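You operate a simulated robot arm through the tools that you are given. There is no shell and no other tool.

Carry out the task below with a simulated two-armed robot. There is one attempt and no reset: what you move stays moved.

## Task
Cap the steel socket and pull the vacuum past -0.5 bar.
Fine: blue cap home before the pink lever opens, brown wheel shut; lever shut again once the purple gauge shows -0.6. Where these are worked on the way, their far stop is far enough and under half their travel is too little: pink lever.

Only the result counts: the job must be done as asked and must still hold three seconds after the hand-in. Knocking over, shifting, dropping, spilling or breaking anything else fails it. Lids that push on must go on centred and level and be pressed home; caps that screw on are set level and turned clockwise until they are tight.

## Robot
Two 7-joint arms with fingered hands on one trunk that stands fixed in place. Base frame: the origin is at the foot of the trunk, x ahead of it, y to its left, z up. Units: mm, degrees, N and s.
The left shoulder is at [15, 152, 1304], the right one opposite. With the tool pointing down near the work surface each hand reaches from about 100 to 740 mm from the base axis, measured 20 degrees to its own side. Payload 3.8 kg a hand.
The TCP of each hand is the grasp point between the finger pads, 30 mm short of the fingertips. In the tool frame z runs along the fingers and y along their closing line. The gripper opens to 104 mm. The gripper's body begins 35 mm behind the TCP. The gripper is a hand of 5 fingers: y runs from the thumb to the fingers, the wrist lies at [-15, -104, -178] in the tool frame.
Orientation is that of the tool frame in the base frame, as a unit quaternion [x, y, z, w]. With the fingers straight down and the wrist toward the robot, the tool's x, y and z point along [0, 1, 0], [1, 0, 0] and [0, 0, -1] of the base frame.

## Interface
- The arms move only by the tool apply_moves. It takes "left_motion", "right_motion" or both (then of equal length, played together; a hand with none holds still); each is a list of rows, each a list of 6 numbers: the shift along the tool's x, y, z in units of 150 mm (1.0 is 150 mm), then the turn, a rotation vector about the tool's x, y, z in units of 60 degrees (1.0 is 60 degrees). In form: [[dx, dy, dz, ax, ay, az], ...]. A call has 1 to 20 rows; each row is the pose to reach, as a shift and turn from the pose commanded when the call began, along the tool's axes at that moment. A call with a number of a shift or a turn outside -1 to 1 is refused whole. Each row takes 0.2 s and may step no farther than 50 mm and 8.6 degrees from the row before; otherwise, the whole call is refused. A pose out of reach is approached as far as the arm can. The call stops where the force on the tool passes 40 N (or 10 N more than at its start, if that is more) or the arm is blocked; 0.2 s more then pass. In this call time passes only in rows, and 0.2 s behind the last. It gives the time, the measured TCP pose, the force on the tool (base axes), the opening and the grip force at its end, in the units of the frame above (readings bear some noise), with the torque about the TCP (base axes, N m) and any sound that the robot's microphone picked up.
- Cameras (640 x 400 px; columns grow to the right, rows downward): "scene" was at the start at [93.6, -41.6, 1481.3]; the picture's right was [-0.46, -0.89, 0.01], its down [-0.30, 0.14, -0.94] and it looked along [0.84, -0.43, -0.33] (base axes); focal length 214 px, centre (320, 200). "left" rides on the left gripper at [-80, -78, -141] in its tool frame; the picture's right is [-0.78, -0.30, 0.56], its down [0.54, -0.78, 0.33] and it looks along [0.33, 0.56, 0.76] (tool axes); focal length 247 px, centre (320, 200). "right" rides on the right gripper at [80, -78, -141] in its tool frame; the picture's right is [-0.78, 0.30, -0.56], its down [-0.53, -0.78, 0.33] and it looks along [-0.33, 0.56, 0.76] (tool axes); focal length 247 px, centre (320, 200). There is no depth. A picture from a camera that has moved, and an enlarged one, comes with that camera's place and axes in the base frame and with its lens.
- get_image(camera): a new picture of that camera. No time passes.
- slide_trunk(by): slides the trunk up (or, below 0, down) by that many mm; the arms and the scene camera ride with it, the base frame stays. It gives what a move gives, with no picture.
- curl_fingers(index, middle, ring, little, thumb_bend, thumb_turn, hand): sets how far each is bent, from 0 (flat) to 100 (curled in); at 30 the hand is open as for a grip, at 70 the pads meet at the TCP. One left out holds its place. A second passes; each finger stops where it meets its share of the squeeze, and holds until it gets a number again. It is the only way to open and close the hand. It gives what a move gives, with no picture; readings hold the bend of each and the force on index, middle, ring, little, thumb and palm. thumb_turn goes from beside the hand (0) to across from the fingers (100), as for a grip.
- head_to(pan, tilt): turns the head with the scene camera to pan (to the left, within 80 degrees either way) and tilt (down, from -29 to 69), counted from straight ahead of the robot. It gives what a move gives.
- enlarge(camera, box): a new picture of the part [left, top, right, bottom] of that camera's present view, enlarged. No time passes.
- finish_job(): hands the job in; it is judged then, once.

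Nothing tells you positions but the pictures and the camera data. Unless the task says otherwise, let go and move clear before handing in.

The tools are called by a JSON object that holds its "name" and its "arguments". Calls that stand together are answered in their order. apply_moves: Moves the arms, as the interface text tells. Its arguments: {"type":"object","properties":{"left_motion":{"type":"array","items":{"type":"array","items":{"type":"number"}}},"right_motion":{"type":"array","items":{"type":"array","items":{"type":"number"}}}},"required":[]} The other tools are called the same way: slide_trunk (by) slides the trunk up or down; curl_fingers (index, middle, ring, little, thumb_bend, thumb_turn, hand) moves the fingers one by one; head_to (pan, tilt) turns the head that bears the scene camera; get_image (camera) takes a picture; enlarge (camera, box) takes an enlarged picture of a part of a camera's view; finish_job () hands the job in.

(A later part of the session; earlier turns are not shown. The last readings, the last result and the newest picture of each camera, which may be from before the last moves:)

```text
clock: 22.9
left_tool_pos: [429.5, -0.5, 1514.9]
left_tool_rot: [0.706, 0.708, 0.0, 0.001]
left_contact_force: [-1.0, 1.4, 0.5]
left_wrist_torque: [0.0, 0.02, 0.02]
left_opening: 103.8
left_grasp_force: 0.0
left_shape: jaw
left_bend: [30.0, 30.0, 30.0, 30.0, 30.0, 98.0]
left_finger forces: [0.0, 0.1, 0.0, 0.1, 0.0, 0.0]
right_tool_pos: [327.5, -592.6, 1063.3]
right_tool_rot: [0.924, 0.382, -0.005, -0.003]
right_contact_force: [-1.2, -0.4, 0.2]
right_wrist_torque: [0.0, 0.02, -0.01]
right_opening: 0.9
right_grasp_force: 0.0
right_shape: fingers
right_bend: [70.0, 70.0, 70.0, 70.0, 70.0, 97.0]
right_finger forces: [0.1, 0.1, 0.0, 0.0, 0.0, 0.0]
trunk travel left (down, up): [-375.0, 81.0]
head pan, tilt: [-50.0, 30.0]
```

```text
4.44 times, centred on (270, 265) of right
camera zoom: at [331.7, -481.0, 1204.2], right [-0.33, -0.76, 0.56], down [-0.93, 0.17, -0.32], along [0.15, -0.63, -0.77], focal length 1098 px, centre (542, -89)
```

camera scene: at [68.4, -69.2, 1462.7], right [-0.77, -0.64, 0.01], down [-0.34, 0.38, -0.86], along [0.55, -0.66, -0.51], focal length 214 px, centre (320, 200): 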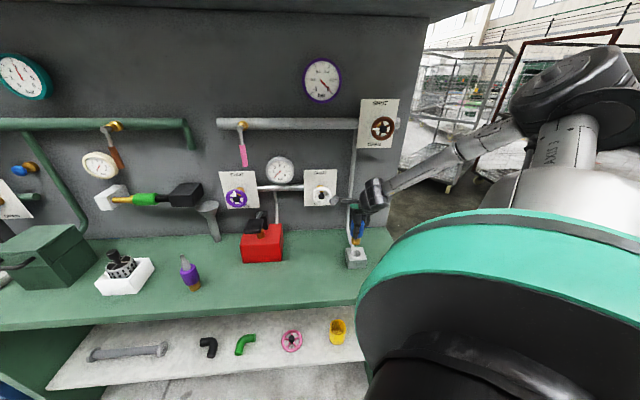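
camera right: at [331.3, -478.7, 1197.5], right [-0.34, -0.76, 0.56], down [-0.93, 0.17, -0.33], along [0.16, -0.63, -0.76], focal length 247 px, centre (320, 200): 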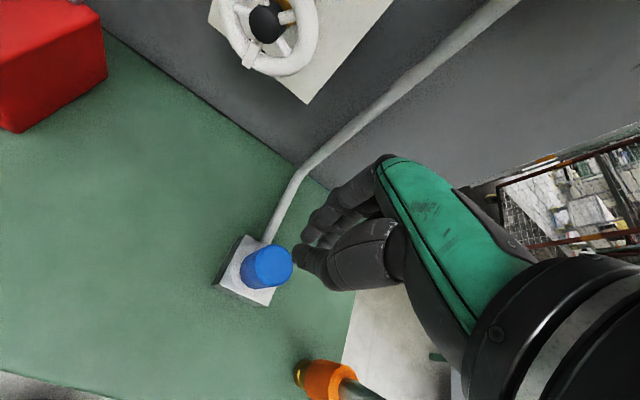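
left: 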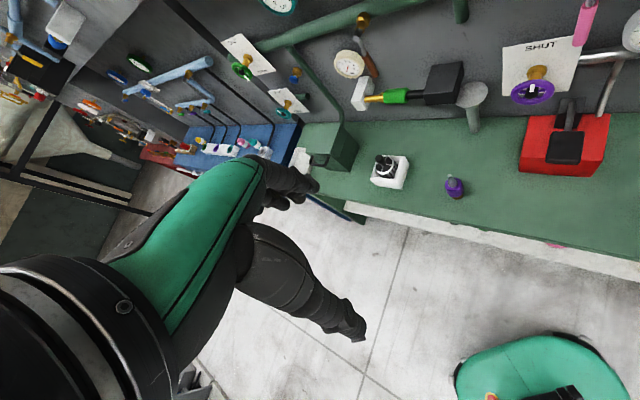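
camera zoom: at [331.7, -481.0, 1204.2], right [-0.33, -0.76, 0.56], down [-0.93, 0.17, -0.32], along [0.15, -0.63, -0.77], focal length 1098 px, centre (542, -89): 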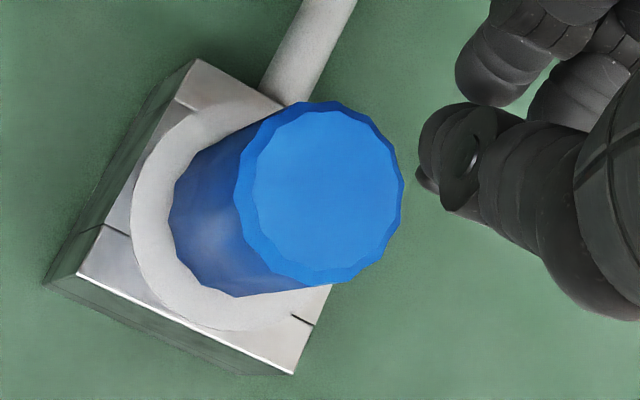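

No thread or seat yet; the cap is just resting loosely. I'll open the hand, yaw it counter-clockwise for wind-up, then grip and twist clockwise with light pressure.

{"name": "curl_fingers", "arguments": {"hand": "right", "index": 40, "middle": 40, "ring": 40, "little": 40, "thumb_bend": 40}}

{"name": "apply_moves", "arguments": {"right_motion": [[0, 0, 0, 0.0, 0, -0.13], [0, 0, 0, 0.0, 0, -0.26], [0, 0, 0, 0.0, 0, -0.39], [0, 0, 0, 0, 0, -0.52], [0, 0, 0, 0, 0, -0.65], [0, 0, 0, 0, 0, -0.75]]}}

{"name": "get_image", "arguments": {"camera": "right"}}

{"name": "enlarge", "arguments": {"camera": "scene", "box": [322, 182, 394, 272]}}

```text
clock: 23.9
left_tool_pos: [430.6, -3.3, 1513.8]
left_tool_rot: [0.707, 0.708, 0.0, 0.0]
left_contact_force: [0.5, -0.6, 0.0]
left_wrist_torque: [-0.05, 0.01, -0.01]
left_opening: 103.4
left_grasp_force: 0.0
left_shape: jaw
left_bend: [30.0, 30.0, 30.0, 30.0, 30.0, 98.0]
left_finger forces: [0.0, 0.0, 0.1, 0.0, 0.0, 0.0]
right_tool_pos: [328.6, -595.6, 1061.0]
right_tool_rot: [0.924, 0.383, -0.003, -0.004]
right_contact_force: [-0.2, -0.3, 0.4]
right_wrist_torque: [-0.02, -0.02, -0.02]
right_opening: 77.4
right_grasp_force: 0.0
right_shape: fingers
right_bend: [40.0, 40.0, 40.0, 40.0, 40.0, 97.0]
right_finger forces: [0.0, 0.1, 0.0, 0.1, 0.1, 0.0]
trunk travel left (down, up): [-375.0, 81.0]
head pan, tilt: [-50.0, 30.0]
```

```text
clock: 25.3
left_tool_pos: [430.4, -2.3, 1513.6]
left_tool_rot: [0.707, 0.708, 0.0, 0.001]
left_contact_force: [-0.6, -0.9, -0.6]
left_wrist_torque: [0.01, -0.01, 0.02]
left_opening: 103.5
left_grasp_force: 0.1
left_shape: jaw
left_bend: [30.0, 30.0, 30.0, 30.0, 30.0, 98.0]
left_finger forces: [0.1, 0.1, 0.0, 0.0, 0.1, 0.0]
right_tool_pos: [327.5, -594.0, 1062.6]
right_tool_rot: [0.707, 0.708, -0.003, -0.006]
right_contact_force: [0.3, -0.2, 0.4]
right_wrist_torque: [0.0, 0.01, -0.01]
right_opening: 77.4
right_grasp_force: 0.1
right_shape: fingers
right_bend: [40.0, 40.0, 40.0, 40.0, 40.0, 97.0]
right_finger forces: [0.0, 0.0, 0.1, 0.0, 0.0, 0.0]
trunk travel left (down, up): [-375.0, 81.0]
head pan, tilt: [-50.0, 30.0]
```

```text
taken
camera right: at [253.1, -513.2, 1205.4], right [0.3, -0.78, 0.55], down [-0.78, -0.54, -0.33], along [0.55, -0.33, -0.77], focal length 247 px, centre (320, 200)
```

right: 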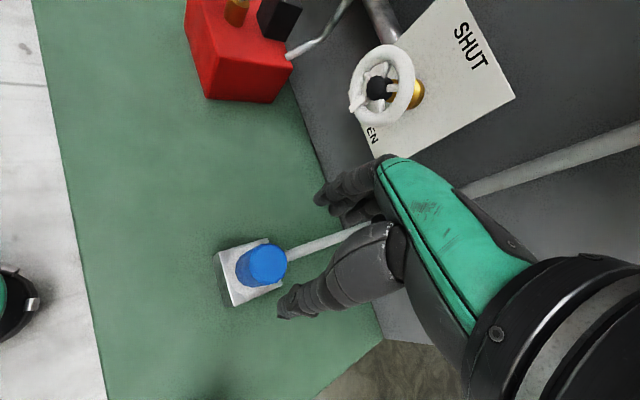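

```text
4.44 times, centred on (358, 227) of scene
camera zoom: at [69.0, -68.4, 1462.7], right [-0.77, -0.64, 0.01], down [-0.34, 0.38, -0.86], along [0.55, -0.66, -0.51], focal length 953 px, centre (151, 80)
```

zoom: 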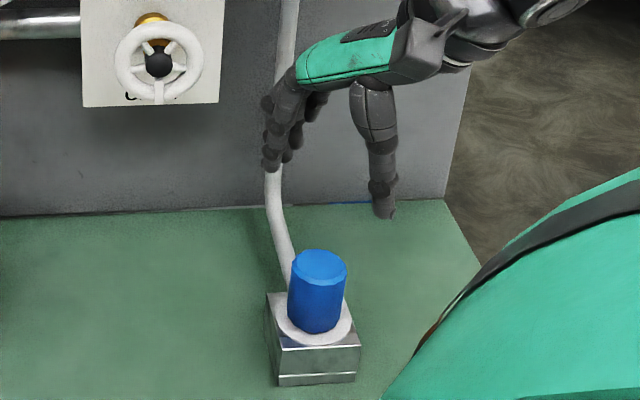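

{"name": "enlarge", "arguments": {"camera": "right", "box": [205, 225, 301, 315]}}

{"name": "enlarge", "arguments": {"camera": "scene", "box": [344, 238, 370, 262]}}

```text
4.44 times, centred on (253, 270) of right
camera zoom: at [253.1, -513.2, 1205.4], right [0.3, -0.78, 0.55], down [-0.78, -0.54, -0.33], along [0.55, -0.33, -0.77], focal length 1098 px, centre (618, -111)
```

zoom: 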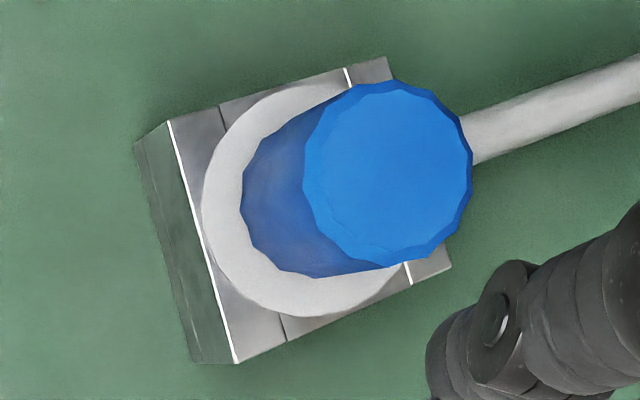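

```text
16.00 times, centred on (357, 250) of scene
camera zoom: at [69.0, -68.4, 1462.7], right [-0.77, -0.64, 0.01], down [-0.34, 0.38, -0.86], along [0.55, -0.66, -0.51], focal length 3432 px, centre (-272, -600)
```

zoom: 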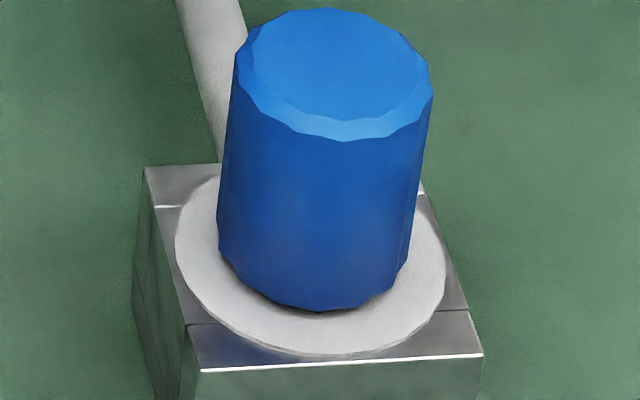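

I'll centre over the cap (≈1.4, -2.8 mm in tool axes), level the hand and descend around the blue body.

{"name": "apply_moves", "arguments": {"right_motion": [[0.006, -0.009, 0.15, -0.012, -0.004, 0], [0.006, -0.009, 0.3, -0.012, -0.004, 0], [0.006, -0.009, 0.45, -0.012, -0.004, 0]]}}

{"name": "enlarge", "arguments": {"camera": "right", "box": [240, 180, 380, 310]}}

{"name": "enlarge", "arguments": {"camera": "scene", "box": [332, 210, 380, 270]}}

```text
clock: 26.1
left_tool_pos: [431.0, -1.8, 1514.6]
left_tool_rot: [0.706, 0.708, 0.0, 0.0]
left_contact_force: [-0.4, 0.0, -0.4]
left_wrist_torque: [0.01, -0.02, 0.0]
left_opening: 103.7
left_grasp_force: 0.0
left_shape: jaw
left_bend: [30.0, 30.0, 30.0, 30.0, 30.0, 98.0]
left_finger forces: [0.0, 0.0, 0.0, 0.0, 0.1, 0.0]
right_tool_pos: [327.2, -591.9, 992.5]
right_tool_rot: [0.708, 0.707, 0.002, 0.001]
right_contact_force: [-0.4, 0.8, 0.2]
right_wrist_torque: [-0.01, 0.01, -0.03]
right_opening: 77.5
right_grasp_force: 0.0
right_shape: fingers
right_bend: [40.0, 40.0, 40.0, 40.0, 40.0, 97.0]
right_finger forces: [0.0, 0.1, 0.0, 0.0, 0.0, 0.0]
trunk travel left (down, up): [-375.0, 81.0]
head pan, tilt: [-50.0, 30.0]
```

```text
3.08 times, centred on (310, 245) of right
camera zoom: at [250.4, -511.1, 1133.7], right [0.3, -0.78, 0.56], down [-0.78, -0.53, -0.33], along [0.56, -0.33, -0.76], focal length 760 px, centre (351, 62)
```

zoom: 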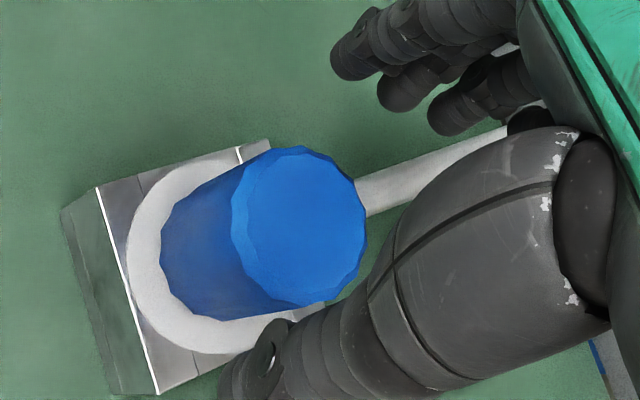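

```text
6.67 times, centred on (356, 240) of scene
camera zoom: at [68.9, -68.9, 1462.6], right [-0.77, -0.64, 0.01], down [-0.34, 0.38, -0.86], along [0.55, -0.66, -0.51], focal length 1430 px, centre (80, -67)
```

zoom: 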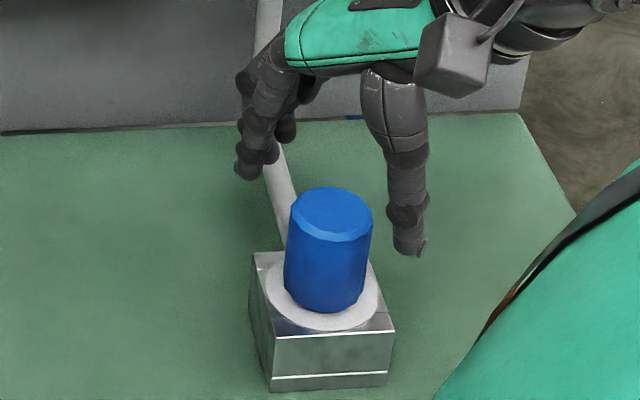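

Cap is ~3.5 mm toward the thumb side; I'll shift and descend the remaining 45 mm, then grip.

{"name": "apply_moves", "arguments": {"right_motion": [[0.003, -0.023, 0.1, 0, 0, 0], [0.003, -0.023, 0.2, 0, 0, 0], [0.003, -0.023, 0.3, 0, 0, 0]]}}

{"name": "curl_fingers", "arguments": {"hand": "right", "index": 70, "middle": 70, "ring": 60, "little": 60, "thumb_bend": 70}}

{"name": "enlarge", "arguments": {"camera": "right", "box": [240, 180, 380, 310]}}

{"name": "enlarge", "arguments": {"camera": "scene", "box": [332, 220, 380, 270]}}

```text
clock: 26.9
left_tool_pos: [431.7, -2.5, 1514.5]
left_tool_rot: [0.706, 0.708, -0.001, 0.0]
left_contact_force: [-0.8, 0.0, -0.7]
left_wrist_torque: [-0.02, -0.01, -0.01]
left_opening: 103.6
left_grasp_force: 0.1
left_shape: jaw
left_bend: [30.0, 30.0, 30.0, 30.0, 30.0, 98.0]
left_finger forces: [0.0, 0.1, 0.0, 0.1, 0.0, 0.0]
right_tool_pos: [323.7, -591.7, 949.6]
right_tool_rot: [0.707, 0.707, 0.001, 0.001]
right_contact_force: [0.6, 0.3, -0.2]
right_wrist_torque: [0.01, -0.02, 0.01]
right_opening: 77.3
right_grasp_force: 0.1
right_shape: fingers
right_bend: [40.0, 40.0, 40.0, 40.0, 40.0, 97.0]
right_finger forces: [0.0, 0.0, 0.0, 0.1, 0.0, 0.0]
trunk travel left (down, up): [-375.0, 81.0]
head pan, tilt: [-50.0, 30.0]
```

```text
clock: 27.9
left_tool_pos: [432.8, -1.8, 1514.2]
left_tool_rot: [0.707, 0.707, -0.001, 0.0]
left_contact_force: [0.1, 0.6, -0.8]
left_wrist_torque: [0.03, 0.0, -0.01]
left_opening: 103.7
left_grasp_force: 0.1
left_shape: jaw
left_bend: [30.0, 30.0, 30.0, 30.0, 30.0, 98.0]
left_finger forces: [0.0, 0.1, 0.1, 0.1, 0.1, 0.0]
right_tool_pos: [325.2, -592.9, 948.8]
right_tool_rot: [0.707, 0.707, 0.0, 0.0]
right_contact_force: [4.5, -3.3, 0.2]
right_wrist_torque: [-0.13, -0.18, -0.03]
right_opening: 34.0
right_grasp_force: 13.8
right_shape: fingers
right_bend: [58.0, 61.0, 60.0, 60.0, 58.0, 96.0]
right_finger forces: [7.4, 8.6, 0.0, 0.1, 11.2, 0.0]
trunk travel left (down, up): [-375.0, 81.0]
head pan, tilt: [-50.0, 30.0]
```

```text
3.08 times, centred on (310, 245) of right
camera zoom: at [247.6, -510.8, 1090.4], right [0.29, -0.78, 0.56], down [-0.78, -0.53, -0.33], along [0.56, -0.33, -0.76], focal length 760 px, centre (351, 62)
```

zoom: 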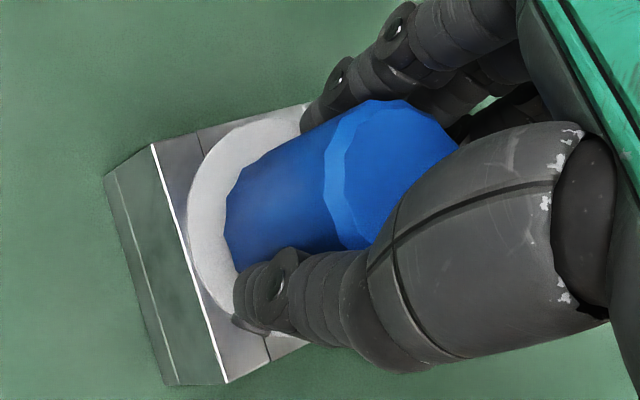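

```text
8.00 times, centred on (356, 245) of scene
camera zoom: at [69.4, -68.9, 1462.7], right [-0.77, -0.64, 0.01], down [-0.34, 0.38, -0.86], along [0.55, -0.66, -0.51], focal length 1716 px, centre (32, -160)
```

zoom: 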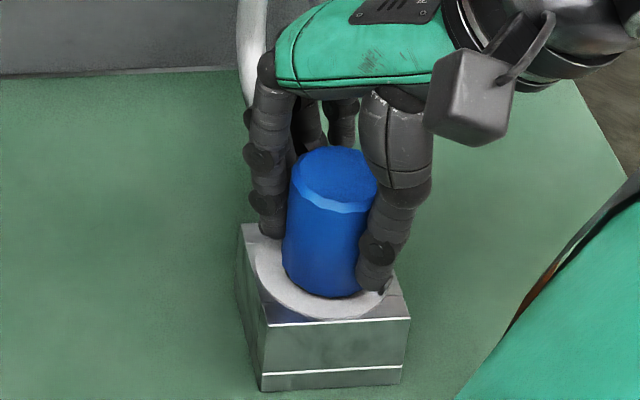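

Gripped, with a small sideways reaction; I'll relieve it by ~1 mm and twist clockwise ~32° with slight down-pressure.

{"name": "apply_moves", "arguments": {"right_motion": [[-0.006, 0.006, 0.005, 0, 0, 0], [-0.006, 0.007, 0.01, 0, 0, 0.13], [-0.006, 0.007, 0.015, 0, 0, 0.26], [-0.006, 0.007, 0.02, 0, 0, 0.39], [-0.006, 0.007, 0.02, 0, 0, 0.52]]}}

{"name": "enlarge", "arguments": {"camera": "right", "box": [240, 180, 380, 310]}}

{"name": "enlarge", "arguments": {"camera": "scene", "box": [332, 220, 380, 270]}}

```text
clock: 29.1
left_tool_pos: [430.3, -2.3, 1514.2]
left_tool_rot: [0.707, 0.707, 0.0, 0.0]
left_contact_force: [0.3, 0.0, -0.5]
left_wrist_torque: [0.03, -0.01, 0.0]
left_opening: 103.6
left_grasp_force: 0.0
left_shape: jaw
left_bend: [30.0, 30.0, 30.0, 30.0, 30.0, 98.0]
left_finger forces: [0.0, 0.1, 0.0, 0.0, 0.0, 0.1]
right_tool_pos: [325.0, -591.6, 947.2]
right_tool_rot: [0.872, 0.49, 0.0, 0.001]
right_contact_force: [2.9, -4.3, 10.1]
right_wrist_torque: [-0.15, -0.12, 0.16]
right_opening: 33.6
right_grasp_force: 14.3
right_shape: fingers
right_bend: [59.0, 60.0, 60.0, 60.0, 59.0, 98.0]
right_finger forces: [7.3, 10.0, 0.1, 0.1, 11.2, 0.1]
trunk travel left (down, up): [-375.0, 81.0]
head pan, tilt: [-50.0, 30.0]
```

```text
3.08 times, centred on (310, 245) of right
camera zoom: at [301.3, -481.7, 1089.3], right [-0.15, -0.82, 0.56], down [-0.94, -0.05, -0.34], along [0.3, -0.58, -0.76], focal length 760 px, centre (351, 62)
```

zoom: 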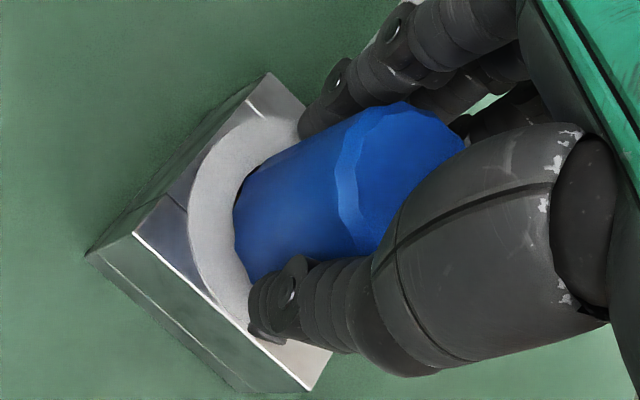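

```text
8.00 times, centred on (356, 245) of scene
camera zoom: at [68.9, -67.7, 1462.8], right [-0.77, -0.64, 0.01], down [-0.34, 0.38, -0.86], along [0.55, -0.66, -0.51], focal length 1716 px, centre (32, -160)
```

zoom: 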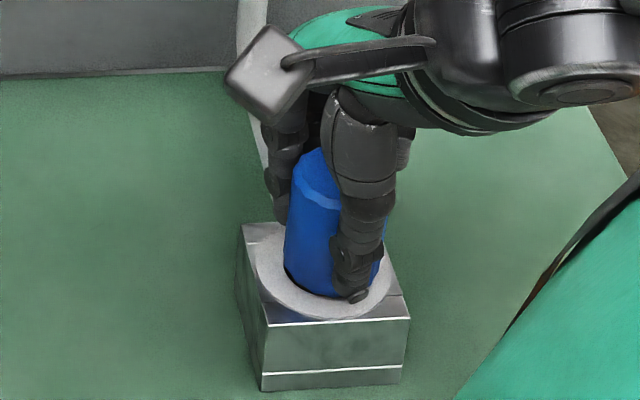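

It rotates with mild torque (0.16 N·m). I'll continue clockwise another ~55° and watch torque and height.

{"name": "apply_moves", "arguments": {"right_motion": [[0, 0, 0.003, 0, 0, 0.13], [0, 0, 0.006, 0, 0, 0.26], [0, 0, 0.009, 0, 0, 0.39], [0, 0, 0.012, 0, 0, 0.52], [0, 0, 0.015, 0, 0, 0.65], [0, 0, 0.015, 0, 0, 0.78], [0, 0, 0.015, 0, 0, 0.9]]}}

{"name": "enlarge", "arguments": {"camera": "right", "box": [240, 180, 380, 310]}}

{"name": "enlarge", "arguments": {"camera": "scene", "box": [332, 220, 380, 270]}}

```text
clock: 30.7
left_tool_pos: [432.4, -0.1, 1514.0]
left_tool_rot: [0.707, 0.707, -0.001, 0.0]
left_contact_force: [0.3, -0.1, 0.6]
left_wrist_torque: [-0.03, 0.0, 0.04]
left_opening: 103.6
left_grasp_force: 0.0
left_shape: jaw
left_bend: [30.0, 30.0, 30.0, 30.0, 30.0, 98.0]
left_finger forces: [0.0, 0.2, 0.0, 0.0, 0.0, 0.1]
right_tool_pos: [326.5, -593.4, 947.1]
right_tool_rot: [0.999, 0.041, 0.002, 0.003]
right_contact_force: [12.7, -11.1, 21.5]
right_wrist_torque: [-0.55, -0.31, 0.46]
right_opening: 33.0
right_grasp_force: 18.1
right_shape: fingers
right_bend: [58.0, 58.0, 60.0, 60.0, 61.0, 99.0]
right_finger forces: [14.6, 11.4, 0.2, 0.0, 9.1, 0.0]
trunk travel left (down, up): [-375.0, 81.0]
head pan, tilt: [-50.0, 30.0]
```

```text
3.08 times, centred on (310, 245) of right
camera zoom: at [399.2, -506.9, 1087.6], right [-0.75, -0.36, 0.56], down [-0.6, 0.73, -0.34], along [-0.28, -0.59, -0.76], focal length 760 px, centre (351, 62)
```

zoom: 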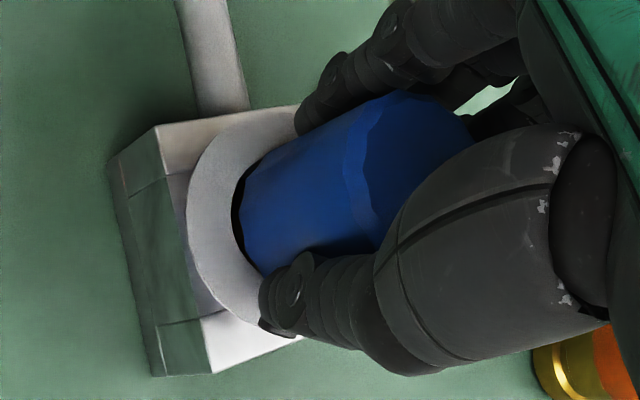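

```text
8.00 times, centred on (356, 245) of scene
camera zoom: at [69.6, -67.5, 1462.8], right [-0.77, -0.64, 0.02], down [-0.34, 0.38, -0.86], along [0.55, -0.66, -0.51], focal length 1716 px, centre (32, -160)
```

zoom: 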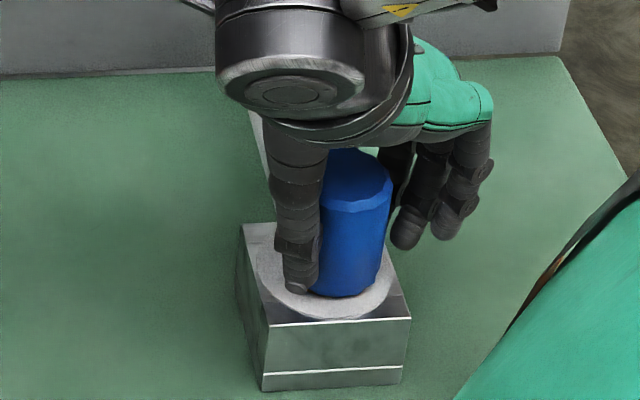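

There's lateral reaction toward the wall, so my rotation centre is a couple of mm off the hole. I'll shift ~2 mm toward the wall and re-read.

{"name": "apply_moves", "arguments": {"right_motion": [[0.005, 0.005, 0, 0, 0, 0], [0.0095, 0.01, 0, 0, 0, 0]]}}

{"name": "enlarge", "arguments": {"camera": "right", "box": [270, 200, 340, 290]}}

{"name": "enlarge", "arguments": {"camera": "scene", "box": [344, 238, 370, 262]}}

```text
clock: 31.3
left_tool_pos: [431.4, -0.8, 1514.8]
left_tool_rot: [0.707, 0.707, 0.0, 0.001]
left_contact_force: [0.7, 0.1, -0.2]
left_wrist_torque: [-0.01, 0.0, 0.0]
left_opening: 103.7
left_grasp_force: 0.0
left_shape: jaw
left_bend: [30.0, 30.0, 30.0, 30.0, 30.0, 98.0]
left_finger forces: [0.0, 0.0, 0.0, 0.1, 0.1, 0.0]
right_tool_pos: [324.8, -591.9, 946.6]
right_tool_rot: [0.999, 0.042, 0.002, 0.001]
right_contact_force: [8.6, -10.9, 22.9]
right_wrist_torque: [-0.53, -0.22, 0.42]
right_opening: 33.0
right_grasp_force: 16.8
right_shape: fingers
right_bend: [58.0, 58.0, 60.0, 60.0, 61.0, 99.0]
right_finger forces: [13.0, 11.3, 0.1, 0.0, 9.2, 0.0]
trunk travel left (down, up): [-375.0, 81.0]
head pan, tilt: [-50.0, 30.0]
```

```text
4.44 times, centred on (305, 245) of right
camera zoom: at [399.6, -507.0, 1087.5], right [-0.75, -0.36, 0.56], down [-0.6, 0.73, -0.34], along [-0.28, -0.58, -0.76], focal length 1098 px, centre (387, 0)
```

zoom: 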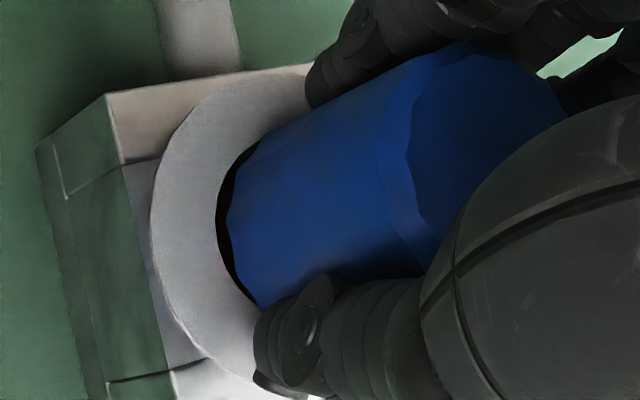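

```text
16.00 times, centred on (357, 250) of scene
camera zoom: at [68.3, -67.1, 1462.8], right [-0.77, -0.64, 0.01], down [-0.34, 0.38, -0.86], along [0.55, -0.66, -0.51], focal length 3432 px, centre (-272, -600)
```

zoom: 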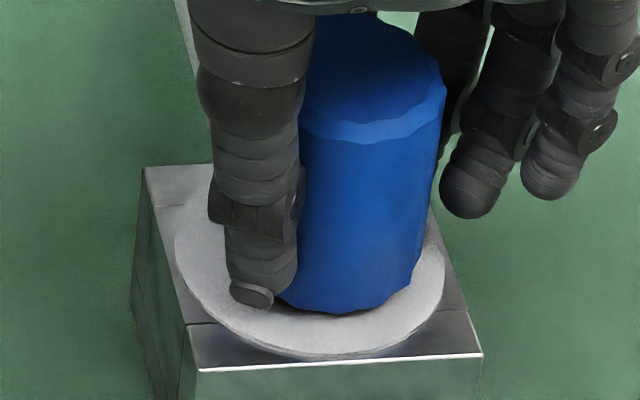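

The grip is pushing the cap sideways and jamming it. I'll release, back off upward, and try a properly centred axial press instead (torque data show my earlier press was ~15 mm off-centre).

{"name": "curl_fingers", "arguments": {"hand": "right", "index": 42, "middle": 42, "ring": 42, "little": 42, "thumb_bend": 42}}

{"name": "enlarge", "arguments": {"camera": "right", "box": [270, 200, 340, 290]}}

{"name": "enlarge", "arguments": {"camera": "scene", "box": [344, 238, 370, 262]}}

```text
clock: 32.3
left_tool_pos: [430.9, -2.0, 1514.0]
left_tool_rot: [0.706, 0.709, -0.001, 0.001]
left_contact_force: [0.4, -0.4, -0.4]
left_wrist_torque: [0.06, 0.0, -0.01]
left_opening: 103.5
left_grasp_force: 0.0
left_shape: jaw
left_bend: [30.0, 30.0, 30.0, 30.0, 30.0, 98.0]
left_finger forces: [0.0, 0.0, 0.0, 0.1, 0.1, 0.0]
right_tool_pos: [326.0, -592.3, 945.1]
right_tool_rot: [0.999, 0.042, 0.001, -0.001]
right_contact_force: [-0.2, 0.8, -1.0]
right_wrist_torque: [0.01, 0.03, -0.01]
right_opening: 72.0
right_grasp_force: 0.1
right_shape: fingers
right_bend: [42.0, 42.0, 42.0, 42.0, 42.0, 98.0]
right_finger forces: [0.1, 0.0, 0.0, 0.0, 0.0, 0.1]
trunk travel left (down, up): [-375.0, 81.0]
head pan, tilt: [-50.0, 30.0]
```

```text
4.44 times, centred on (305, 245) of right
camera zoom: at [399.4, -507.6, 1085.9], right [-0.75, -0.36, 0.56], down [-0.6, 0.73, -0.33], along [-0.28, -0.58, -0.76], focal length 1098 px, centre (387, 0)
```

zoom: 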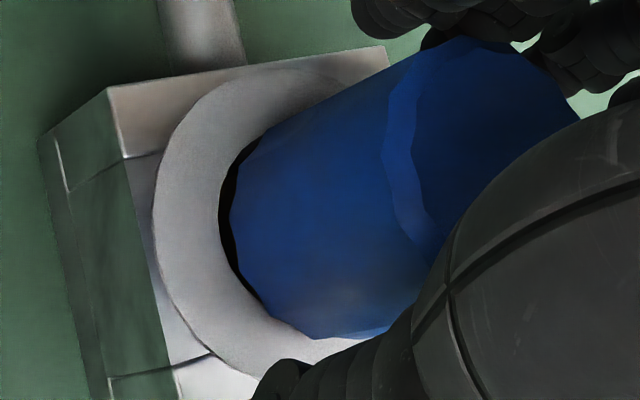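

```text
16.00 times, centred on (357, 250) of scene
camera zoom: at [68.5, -68.6, 1462.7], right [-0.77, -0.64, 0.01], down [-0.34, 0.38, -0.86], along [0.55, -0.66, -0.51], focal length 3432 px, centre (-272, -600)
```

zoom: 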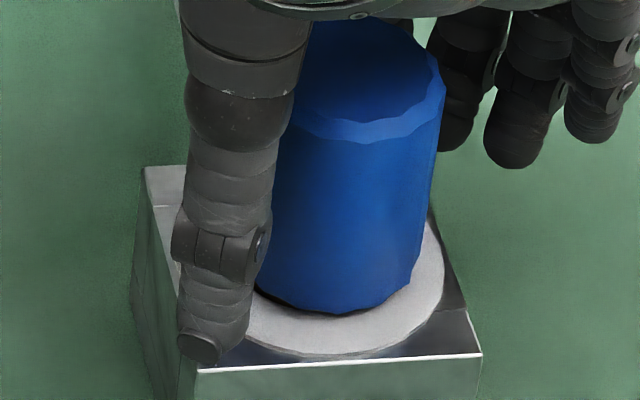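

Released: the cap is still slightly cocked (left-back side raised). I'll rise clear, return the yaw, and make a thumb/fingertip press centred on the cap.

{"name": "apply_moves", "arguments": {"right_motion": [[0, 0, -0.15, 0, 0, 0], [0, 0, -0.4, 0, 0, 0], [0, 0, -0.7, 0, 0, -0.1], [0, 0, -0.8, 0, 0, -0.23], [0, 0, -0.8, 0, 0, -0.36], [0, 0, -0.8, 0, 0, -0.49], [0, 0, -0.8, 0, 0, -0.62], [0, 0, -0.8, 0, 0, -0.67]]}}

{"name": "curl_fingers", "arguments": {"hand": "right", "index": 70, "middle": 70, "ring": 70, "little": 70, "thumb_bend": 70}}

{"name": "enlarge", "arguments": {"camera": "right", "box": [210, 190, 370, 310]}}

{"name": "enlarge", "arguments": {"camera": "scene", "box": [344, 238, 370, 262]}}

```text
clock: 34.1
left_tool_pos: [431.1, -0.7, 1514.0]
left_tool_rot: [0.707, 0.708, -0.001, 0.0]
left_contact_force: [0.3, 0.9, -0.4]
left_wrist_torque: [-0.03, 0.01, 0.05]
left_opening: 103.4
left_grasp_force: 0.0
left_shape: jaw
left_bend: [30.0, 30.0, 30.0, 30.0, 30.0, 98.0]
left_finger forces: [0.1, 0.0, 0.0, 0.0, 0.0, 0.1]
right_tool_pos: [325.1, -593.3, 1065.1]
right_tool_rot: [0.923, 0.384, 0.001, -0.001]
right_contact_force: [-0.2, 0.0, 0.1]
right_wrist_torque: [-0.03, -0.04, 0.02]
right_opening: 72.4
right_grasp_force: 0.0
right_shape: fingers
right_bend: [42.0, 42.0, 42.0, 42.0, 42.0, 98.0]
right_finger forces: [0.0, 0.0, 0.0, 0.0, 0.0, 0.1]
trunk travel left (down, up): [-375.0, 81.0]
head pan, tilt: [-50.0, 30.0]
```

```text
clock: 35.1
left_tool_pos: [431.0, -2.5, 1514.5]
left_tool_rot: [0.706, 0.708, 0.0, 0.0]
left_contact_force: [0.4, -0.3, 0.4]
left_wrist_torque: [0.01, -0.04, -0.04]
left_opening: 103.6
left_grasp_force: 0.1
left_shape: jaw
left_bend: [30.0, 30.0, 30.0, 30.0, 30.0, 98.0]
left_finger forces: [0.0, 0.1, 0.0, 0.0, 0.0, 0.0]
right_tool_pos: [325.6, -594.9, 1064.8]
right_tool_rot: [0.924, 0.383, 0.001, 0.001]
right_contact_force: [0.1, -0.1, 0.0]
right_wrist_torque: [-0.01, 0.01, 0.0]
right_opening: 1.8
right_grasp_force: 0.1
right_shape: fingers
right_bend: [70.0, 70.0, 70.0, 70.0, 70.0, 98.0]
right_finger forces: [0.0, 0.1, 0.0, 0.0, 0.1, 0.1]
trunk travel left (down, up): [-375.0, 81.0]
head pan, tilt: [-50.0, 30.0]
```

```text
3.33 times, centred on (290, 250) of right
camera zoom: at [327.8, -482.0, 1206.8], right [-0.34, -0.76, 0.56], down [-0.93, 0.17, -0.33], along [0.16, -0.63, -0.76], focal length 823 px, centre (420, 33)
```

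zoom: 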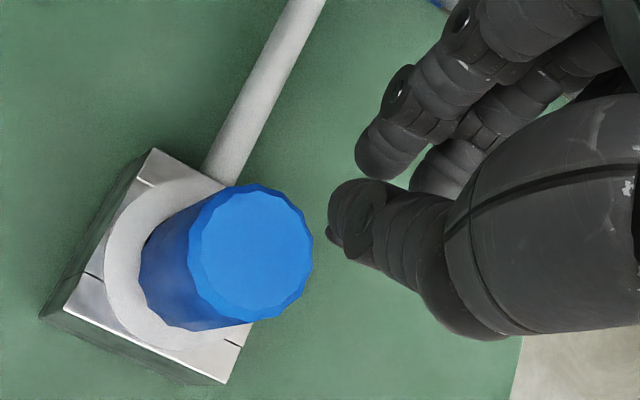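

```text
16.00 times, centred on (357, 250) of scene
camera zoom: at [68.4, -68.3, 1462.7], right [-0.77, -0.64, 0.01], down [-0.34, 0.38, -0.86], along [0.55, -0.66, -0.51], focal length 3432 px, centre (-272, -600)
```

zoom: 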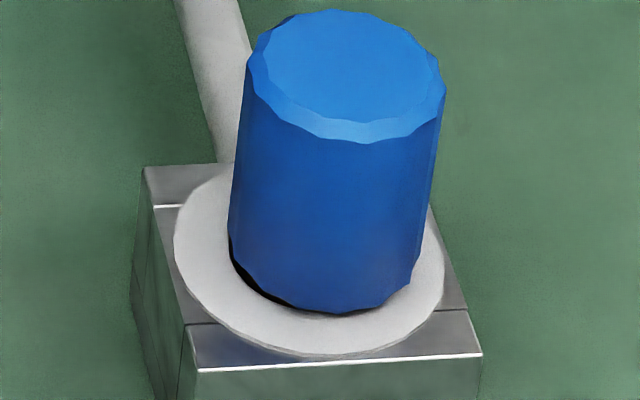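

The cap now looks shifted ~2–3 mm to the right but possibly flush. I'll zoom from the right camera to fit its exact height and offset.

{"name": "enlarge", "arguments": {"camera": "right", "box": [216, 232, 296, 302]}}

{"name": "enlarge", "arguments": {"camera": "left", "box": [0, 0, 640, 400]}}

```text
5.71 times, centred on (256, 267) of right
camera zoom: at [327.8, -482.0, 1206.8], right [-0.34, -0.76, 0.56], down [-0.93, 0.17, -0.33], along [0.16, -0.63, -0.76], focal length 1411 px, centre (686, -183)
```

zoom: 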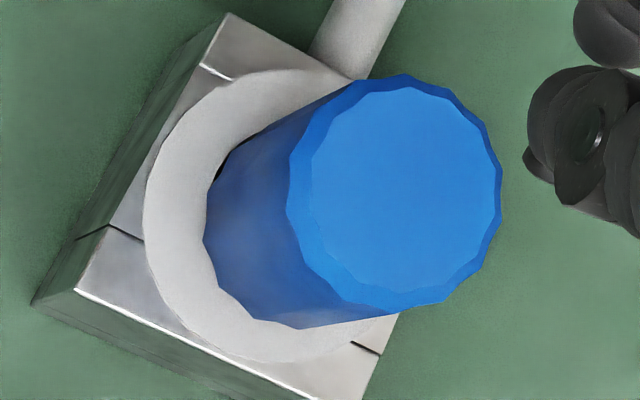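

```text
1.00 times, centred on (320, 200) of left (not enlarged: the box is as wide or as high as the picture)
camera zoom: at [353.1, -82.2, 1657.1], right [-0.29, -0.78, -0.56], down [-0.78, 0.53, -0.33], along [0.56, 0.33, -0.76], focal length 247 px, centre (320, 200)
```

zoom: 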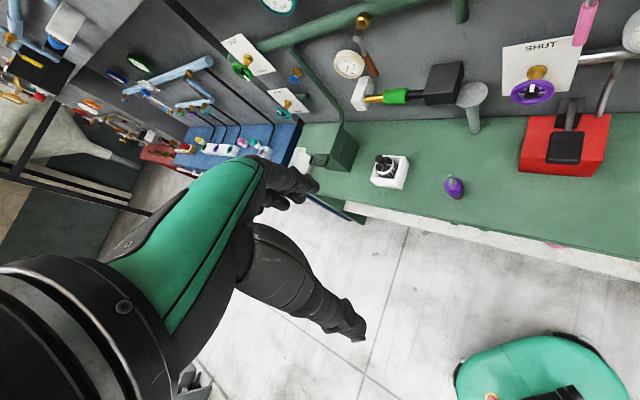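

My fits suggest the cap is still ~4–5 mm short of flush. I'll do a properly centred thumb-tip press (thumb tip sits ~(9,-14,28) from the TCP) to test for a push-fit.

{"name": "apply_moves", "arguments": {"right_motion": [[-0.037, 0.051, 0.1, 0, 0, 0], [-0.037, 0.051, 0.25, 0, 0, 0], [-0.037, 0.051, 0.4, 0, 0, 0]]}}

{"name": "enlarge", "arguments": {"camera": "right", "box": [220, 180, 380, 290]}}

{"name": "enlarge", "arguments": {"camera": "scene", "box": [332, 220, 380, 270]}}

```text
clock: 35.9
left_tool_pos: [431.0, -3.0, 1515.6]
left_tool_rot: [0.706, 0.708, 0.0, 0.0]
left_contact_force: [-0.4, 0.1, -0.5]
left_wrist_torque: [-0.03, -0.01, 0.04]
left_opening: 103.6
left_grasp_force: 0.0
left_shape: jaw
left_bend: [30.0, 30.0, 30.0, 30.0, 30.0, 98.0]
left_finger forces: [0.0, 0.0, 0.1, 0.1, 0.0, 0.1]
right_tool_pos: [327.5, -601.6, 1004.9]
right_tool_rot: [0.924, 0.382, 0.001, 0.0]
right_contact_force: [0.5, 0.5, 0.3]
right_wrist_torque: [0.03, -0.01, -0.01]
right_opening: 1.4
right_grasp_force: 0.0
right_shape: fingers
right_bend: [70.0, 70.0, 70.0, 70.0, 70.0, 98.0]
right_finger forces: [0.0, 0.1, 0.0, 0.1, 0.0, 0.0]
trunk travel left (down, up): [-375.0, 81.0]
head pan, tilt: [-50.0, 30.0]
```

```text
3.64 times, centred on (300, 235) of right
camera zoom: at [329.6, -490.4, 1146.5], right [-0.34, -0.76, 0.56], down [-0.93, 0.17, -0.33], along [0.16, -0.63, -0.76], focal length 898 px, centre (393, 73)
```

zoom: 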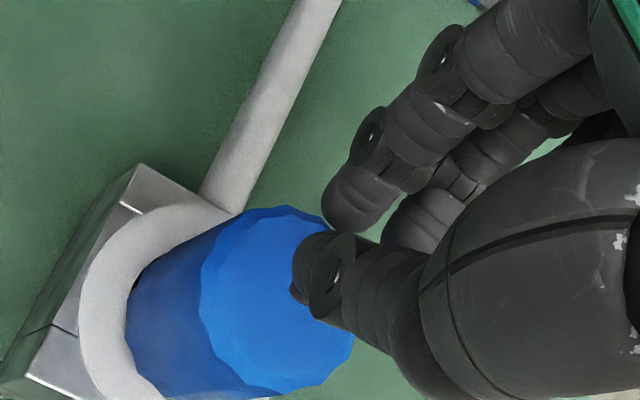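

```text
8.00 times, centred on (356, 245) of scene
camera zoom: at [68.6, -68.8, 1462.7], right [-0.77, -0.64, 0.01], down [-0.34, 0.38, -0.86], along [0.55, -0.66, -0.51], focal length 1716 px, centre (32, -160)
```

zoom: 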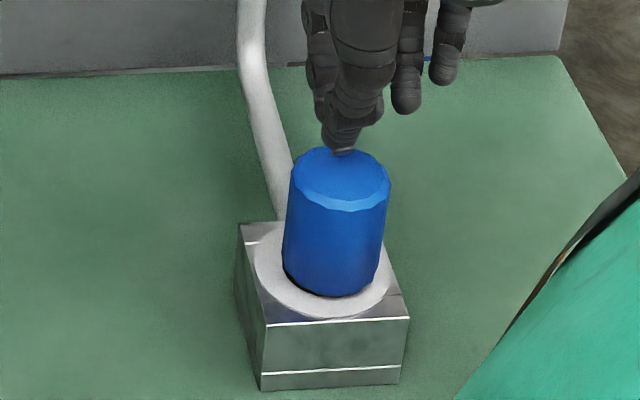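

Thumb tip lines up with the cap's centre. Pressing straight down now in small steps.

{"name": "apply_moves", "arguments": {"right_motion": [[0, 0, 0.03, 0, 0, 0], [0, 0, 0.06, 0, 0, 0], [0, 0, 0.08, 0, 0, 0], [0, 0, 0.095, 0, 0, 0], [0, 0, 0.11, 0, 0, 0], [0, 0, 0.125, 0, 0, 0], [0, 0, 0.14, 0, 0, 0], [0, 0, 0.155, 0, 0, 0]]}}

{"name": "enlarge", "arguments": {"camera": "right", "box": [220, 180, 380, 290]}}

{"name": "enlarge", "arguments": {"camera": "scene", "box": [344, 238, 370, 262]}}

```text
clock: 37.5
left_tool_pos: [430.2, 0.1, 1513.5]
left_tool_rot: [0.706, 0.708, 0.0, 0.003]
left_contact_force: [0.4, 0.2, 0.4]
left_wrist_torque: [0.02, 0.01, -0.02]
left_opening: 103.6
left_grasp_force: 0.0
left_shape: jaw
left_bend: [30.0, 30.0, 30.0, 30.0, 30.0, 98.0]
left_finger forces: [0.0, 0.0, 0.0, 0.0, 0.0, 0.1]
right_tool_pos: [330.3, -602.2, 990.9]
right_tool_rot: [0.924, 0.383, 0.005, 0.009]
right_contact_force: [-1.8, 2.4, 23.1]
right_wrist_torque: [0.35, 0.0, 0.03]
right_opening: 0.0
right_grasp_force: 12.3
right_shape: fingers
right_bend: [70.0, 70.0, 70.0, 70.0, 71.0, 97.0]
right_finger forces: [0.1, 0.5, 0.0, 0.1, 23.9, 0.0]
trunk travel left (down, up): [-375.0, 81.0]
head pan, tilt: [-50.0, 30.0]
stopped in row 8 (right hand): the force on the tool passed its limit at 42 N (the readings are from after the stop); the commanded pose is now the measured one
```

```text
3.64 times, centred on (300, 235) of right
camera zoom: at [330.6, -489.7, 1132.4], right [-0.35, -0.75, 0.56], down [-0.92, 0.17, -0.35], along [0.17, -0.64, -0.75], focal length 898 px, centre (393, 73)
```

zoom: 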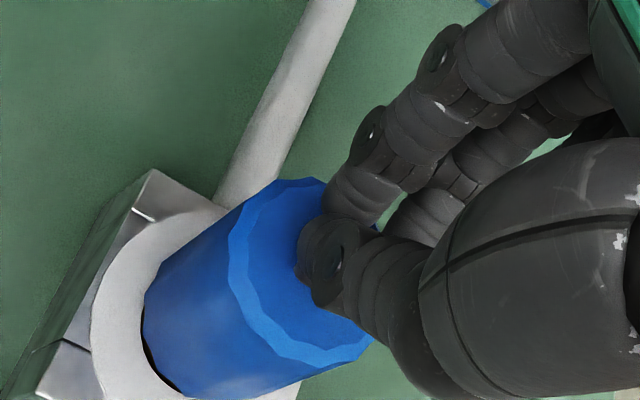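

```text
16.00 times, centred on (357, 250) of scene
camera zoom: at [66.9, -66.0, 1462.8], right [-0.77, -0.64, 0.01], down [-0.34, 0.38, -0.86], along [0.55, -0.66, -0.51], focal length 3432 px, centre (-272, -600)
```

zoom: 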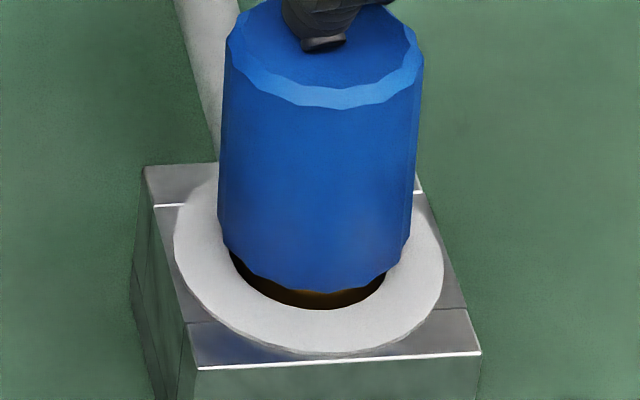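

Pressing only rocks the cap on a central support—it doesn't push in, so it behaves like a screw cap. I'll lift off, level the hand, reopen, and prepare a proper clockwise screw about the cap's own axis.

{"name": "apply_moves", "arguments": {"right_motion": [[0, 0, -0.06, 0.01, 0, 0], [0, 0, -0.25, 0.0195, 0, 0], [0, 0, -0.5, 0.0195, 0, 0]]}}

{"name": "curl_fingers", "arguments": {"hand": "right", "index": 40, "middle": 40, "ring": 40, "little": 40, "thumb_bend": 40}}

{"name": "enlarge", "arguments": {"camera": "right", "box": [210, 200, 338, 300]}}

{"name": "enlarge", "arguments": {"camera": "scene", "box": [344, 238, 370, 262]}}

```text
clock: 38.3
left_tool_pos: [429.5, 1.4, 1514.7]
left_tool_rot: [0.707, 0.707, -0.001, 0.002]
left_contact_force: [-0.5, 0.6, 0.1]
left_wrist_torque: [0.02, -0.01, -0.02]
left_opening: 103.7
left_grasp_force: 0.0
left_shape: jaw
left_bend: [30.0, 30.0, 30.0, 30.0, 30.0, 98.0]
left_finger forces: [0.0, 0.0, 0.0, 0.1, 0.0, 0.1]
right_tool_pos: [325.0, -603.5, 1061.6]
right_tool_rot: [0.924, 0.383, 0.0, -0.004]
right_contact_force: [-0.5, -0.6, 0.2]
right_wrist_torque: [-0.01, -0.03, 0.0]
right_opening: 1.3
right_grasp_force: 0.0
right_shape: fingers
right_bend: [70.0, 70.0, 70.0, 70.0, 70.0, 97.0]
right_finger forces: [0.0, 0.0, 0.1, 0.1, 0.0, 0.1]
trunk travel left (down, up): [-375.0, 81.0]
head pan, tilt: [-50.0, 30.0]
```

```text
clock: 39.3
left_tool_pos: [429.7, -2.3, 1514.5]
left_tool_rot: [0.707, 0.708, 0.0, 0.0]
left_contact_force: [-0.6, 0.1, -0.5]
left_wrist_torque: [-0.02, 0.02, 0.03]
left_opening: 103.6
left_grasp_force: 0.1
left_shape: jaw
left_bend: [30.0, 30.0, 30.0, 30.0, 30.0, 98.0]
left_finger forces: [0.0, 0.1, 0.1, 0.0, 0.1, 0.1]
right_tool_pos: [326.3, -606.2, 1060.3]
right_tool_rot: [0.924, 0.383, 0.0, -0.005]
right_contact_force: [-1.0, 0.0, -0.6]
right_wrist_torque: [-0.04, 0.01, -0.03]
right_opening: 77.5
right_grasp_force: 0.1
right_shape: fingers
right_bend: [40.0, 40.0, 40.0, 40.0, 40.0, 97.0]
right_finger forces: [0.0, 0.0, 0.0, 0.0, 0.1, 0.1]
trunk travel left (down, up): [-375.0, 81.0]
head pan, tilt: [-50.0, 30.0]
```

```text
4.00 times, centred on (274, 250) of right
camera zoom: at [330.4, -494.3, 1202.8], right [-0.34, -0.76, 0.55], down [-0.93, 0.17, -0.33], along [0.15, -0.62, -0.77], focal length 988 px, centre (504, 0)
```

zoom: 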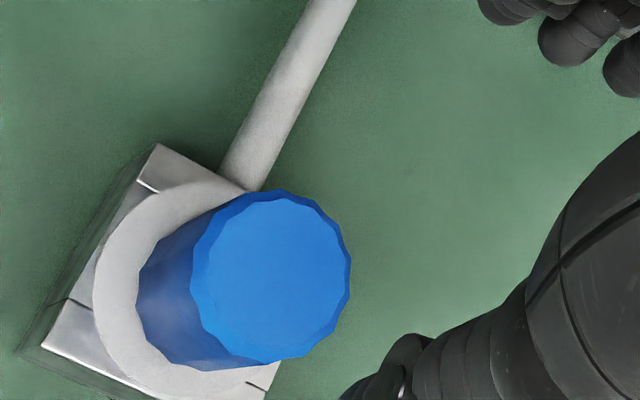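

```text
16.00 times, centred on (357, 250) of scene
camera zoom: at [68.6, -68.8, 1462.7], right [-0.77, -0.64, 0.01], down [-0.34, 0.38, -0.86], along [0.55, -0.66, -0.51], focal length 3432 px, centre (-272, -600)
```

zoom: 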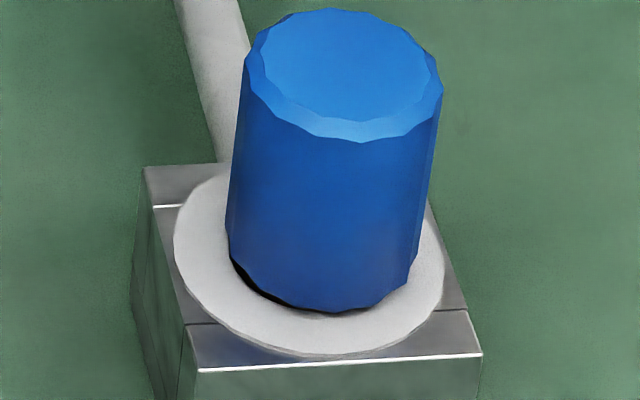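

The cap sprang back to the same pose, consistent with a thread-like support. I'll position over its axis (accounting for the grip's ~5 mm thumb-side bias) at yaw 0 for a clockwise stroke.

{"name": "apply_moves", "arguments": {"right_motion": [[0.013, -0.009, 0, 0, 0, -0.125], [0.027, -0.018, 0, 0, 0, -0.25], [0.04, -0.027, 0, 0, 0, -0.375], [0.053, -0.036, 0, 0, 0, -0.5], [0.067, -0.045, 0, 0, 0, -0.625], [0.08, -0.054, 0, 0, 0, -0.75]]}}

{"name": "enlarge", "arguments": {"camera": "right", "box": [210, 200, 338, 300]}}

```text
clock: 40.7
left_tool_pos: [432.2, -1.0, 1514.0]
left_tool_rot: [0.707, 0.708, 0.0, 0.0]
left_contact_force: [0.4, 0.5, 0.5]
left_wrist_torque: [0.02, 0.0, -0.01]
left_opening: 103.8
left_grasp_force: 0.0
left_shape: jaw
left_bend: [30.0, 30.0, 30.0, 30.0, 30.0, 98.0]
left_finger forces: [0.0, 0.1, 0.1, 0.1, 0.0, 0.1]
right_tool_pos: [330.7, -590.2, 1061.7]
right_tool_rot: [0.706, 0.708, 0.002, -0.004]
right_contact_force: [1.8, -0.5, -0.2]
right_wrist_torque: [-0.02, 0.05, -0.02]
right_opening: 77.8
right_grasp_force: 0.1
right_shape: fingers
right_bend: [40.0, 40.0, 40.0, 40.0, 40.0, 97.0]
right_finger forces: [0.0, 0.0, 0.0, 0.0, 0.0, 0.0]
trunk travel left (down, up): [-375.0, 81.0]
head pan, tilt: [-50.0, 30.0]
```

```text
4.00 times, centred on (274, 250) of right
camera zoom: at [255.0, -510.6, 1204.4], right [0.3, -0.78, 0.55], down [-0.78, -0.53, -0.33], along [0.55, -0.33, -0.77], focal length 988 px, centre (504, 0)
```

zoom: 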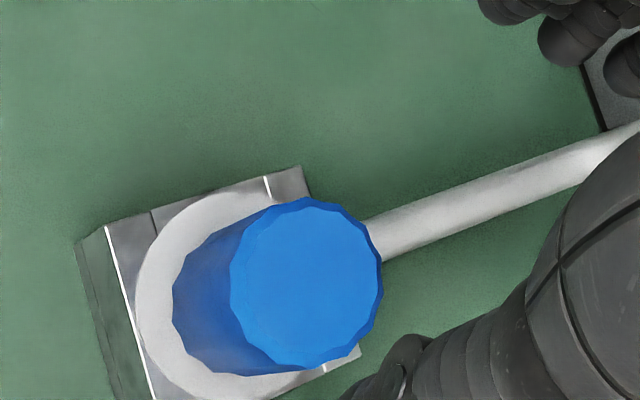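

{"name": "apply_moves", "arguments": {"right_motion": [[0, -0.04, 0.13, 0, -0.008, 0], [-0.003, -0.04, 0.26, 0, -0.008, 0], [-0.004, -0.04, 0.42, 0, -0.008, 0]]}}

{"name": "enlarge", "arguments": {"camera": "right", "box": [240, 180, 380, 310]}}

{"name": "enlarge", "arguments": {"camera": "scene", "box": [332, 210, 380, 270]}}

```text
clock: 41.5
left_tool_pos: [432.0, -2.4, 1513.5]
left_tool_rot: [0.707, 0.708, 0.0, 0.0]
left_contact_force: [0.2, 0.2, -0.6]
left_wrist_torque: [0.03, -0.03, 0.01]
left_opening: 103.8
left_grasp_force: 0.1
left_shape: jaw
left_bend: [30.0, 30.0, 30.0, 30.0, 30.0, 98.0]
left_finger forces: [0.1, 0.0, 0.0, 0.1, 0.0, 0.0]
right_tool_pos: [324.1, -588.9, 996.6]
right_tool_rot: [0.707, 0.707, -0.003, -0.001]
right_contact_force: [1.0, -1.2, -0.3]
right_wrist_torque: [0.02, 0.0, 0.01]
right_opening: 77.5
right_grasp_force: 0.1
right_shape: fingers
right_bend: [40.0, 40.0, 40.0, 40.0, 40.0, 97.0]
right_finger forces: [0.0, 0.1, 0.1, 0.1, 0.0, 0.0]
trunk travel left (down, up): [-375.0, 81.0]
head pan, tilt: [-50.0, 30.0]
```

```text
3.08 times, centred on (310, 245) of right
camera zoom: at [248.4, -507.9, 1138.6], right [0.3, -0.78, 0.56], down [-0.78, -0.54, -0.33], along [0.55, -0.33, -0.76], focal length 760 px, centre (351, 62)
```

zoom: 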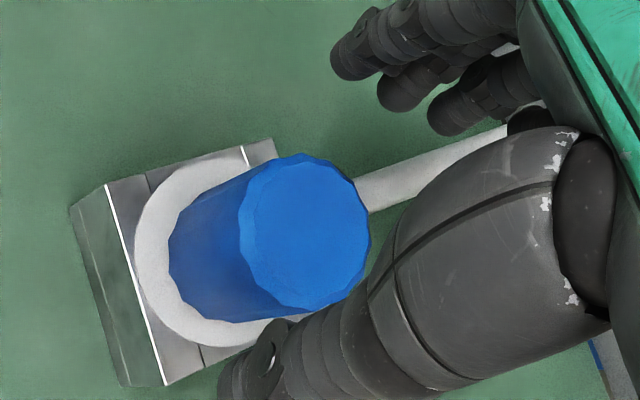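

```text
6.67 times, centred on (356, 240) of scene
camera zoom: at [68.8, -69.0, 1462.6], right [-0.77, -0.64, 0.01], down [-0.34, 0.38, -0.86], along [0.55, -0.66, -0.51], focal length 1430 px, centre (80, -67)
```

zoom: 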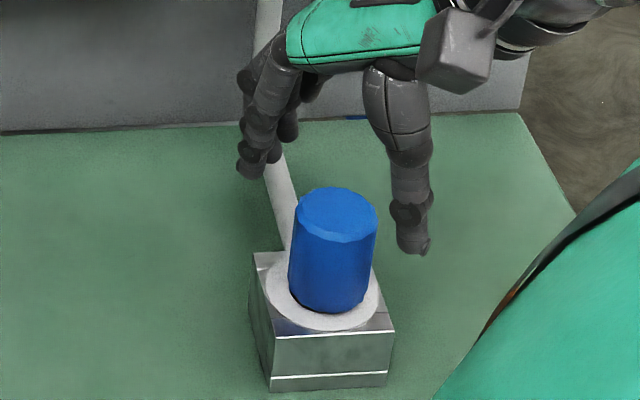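

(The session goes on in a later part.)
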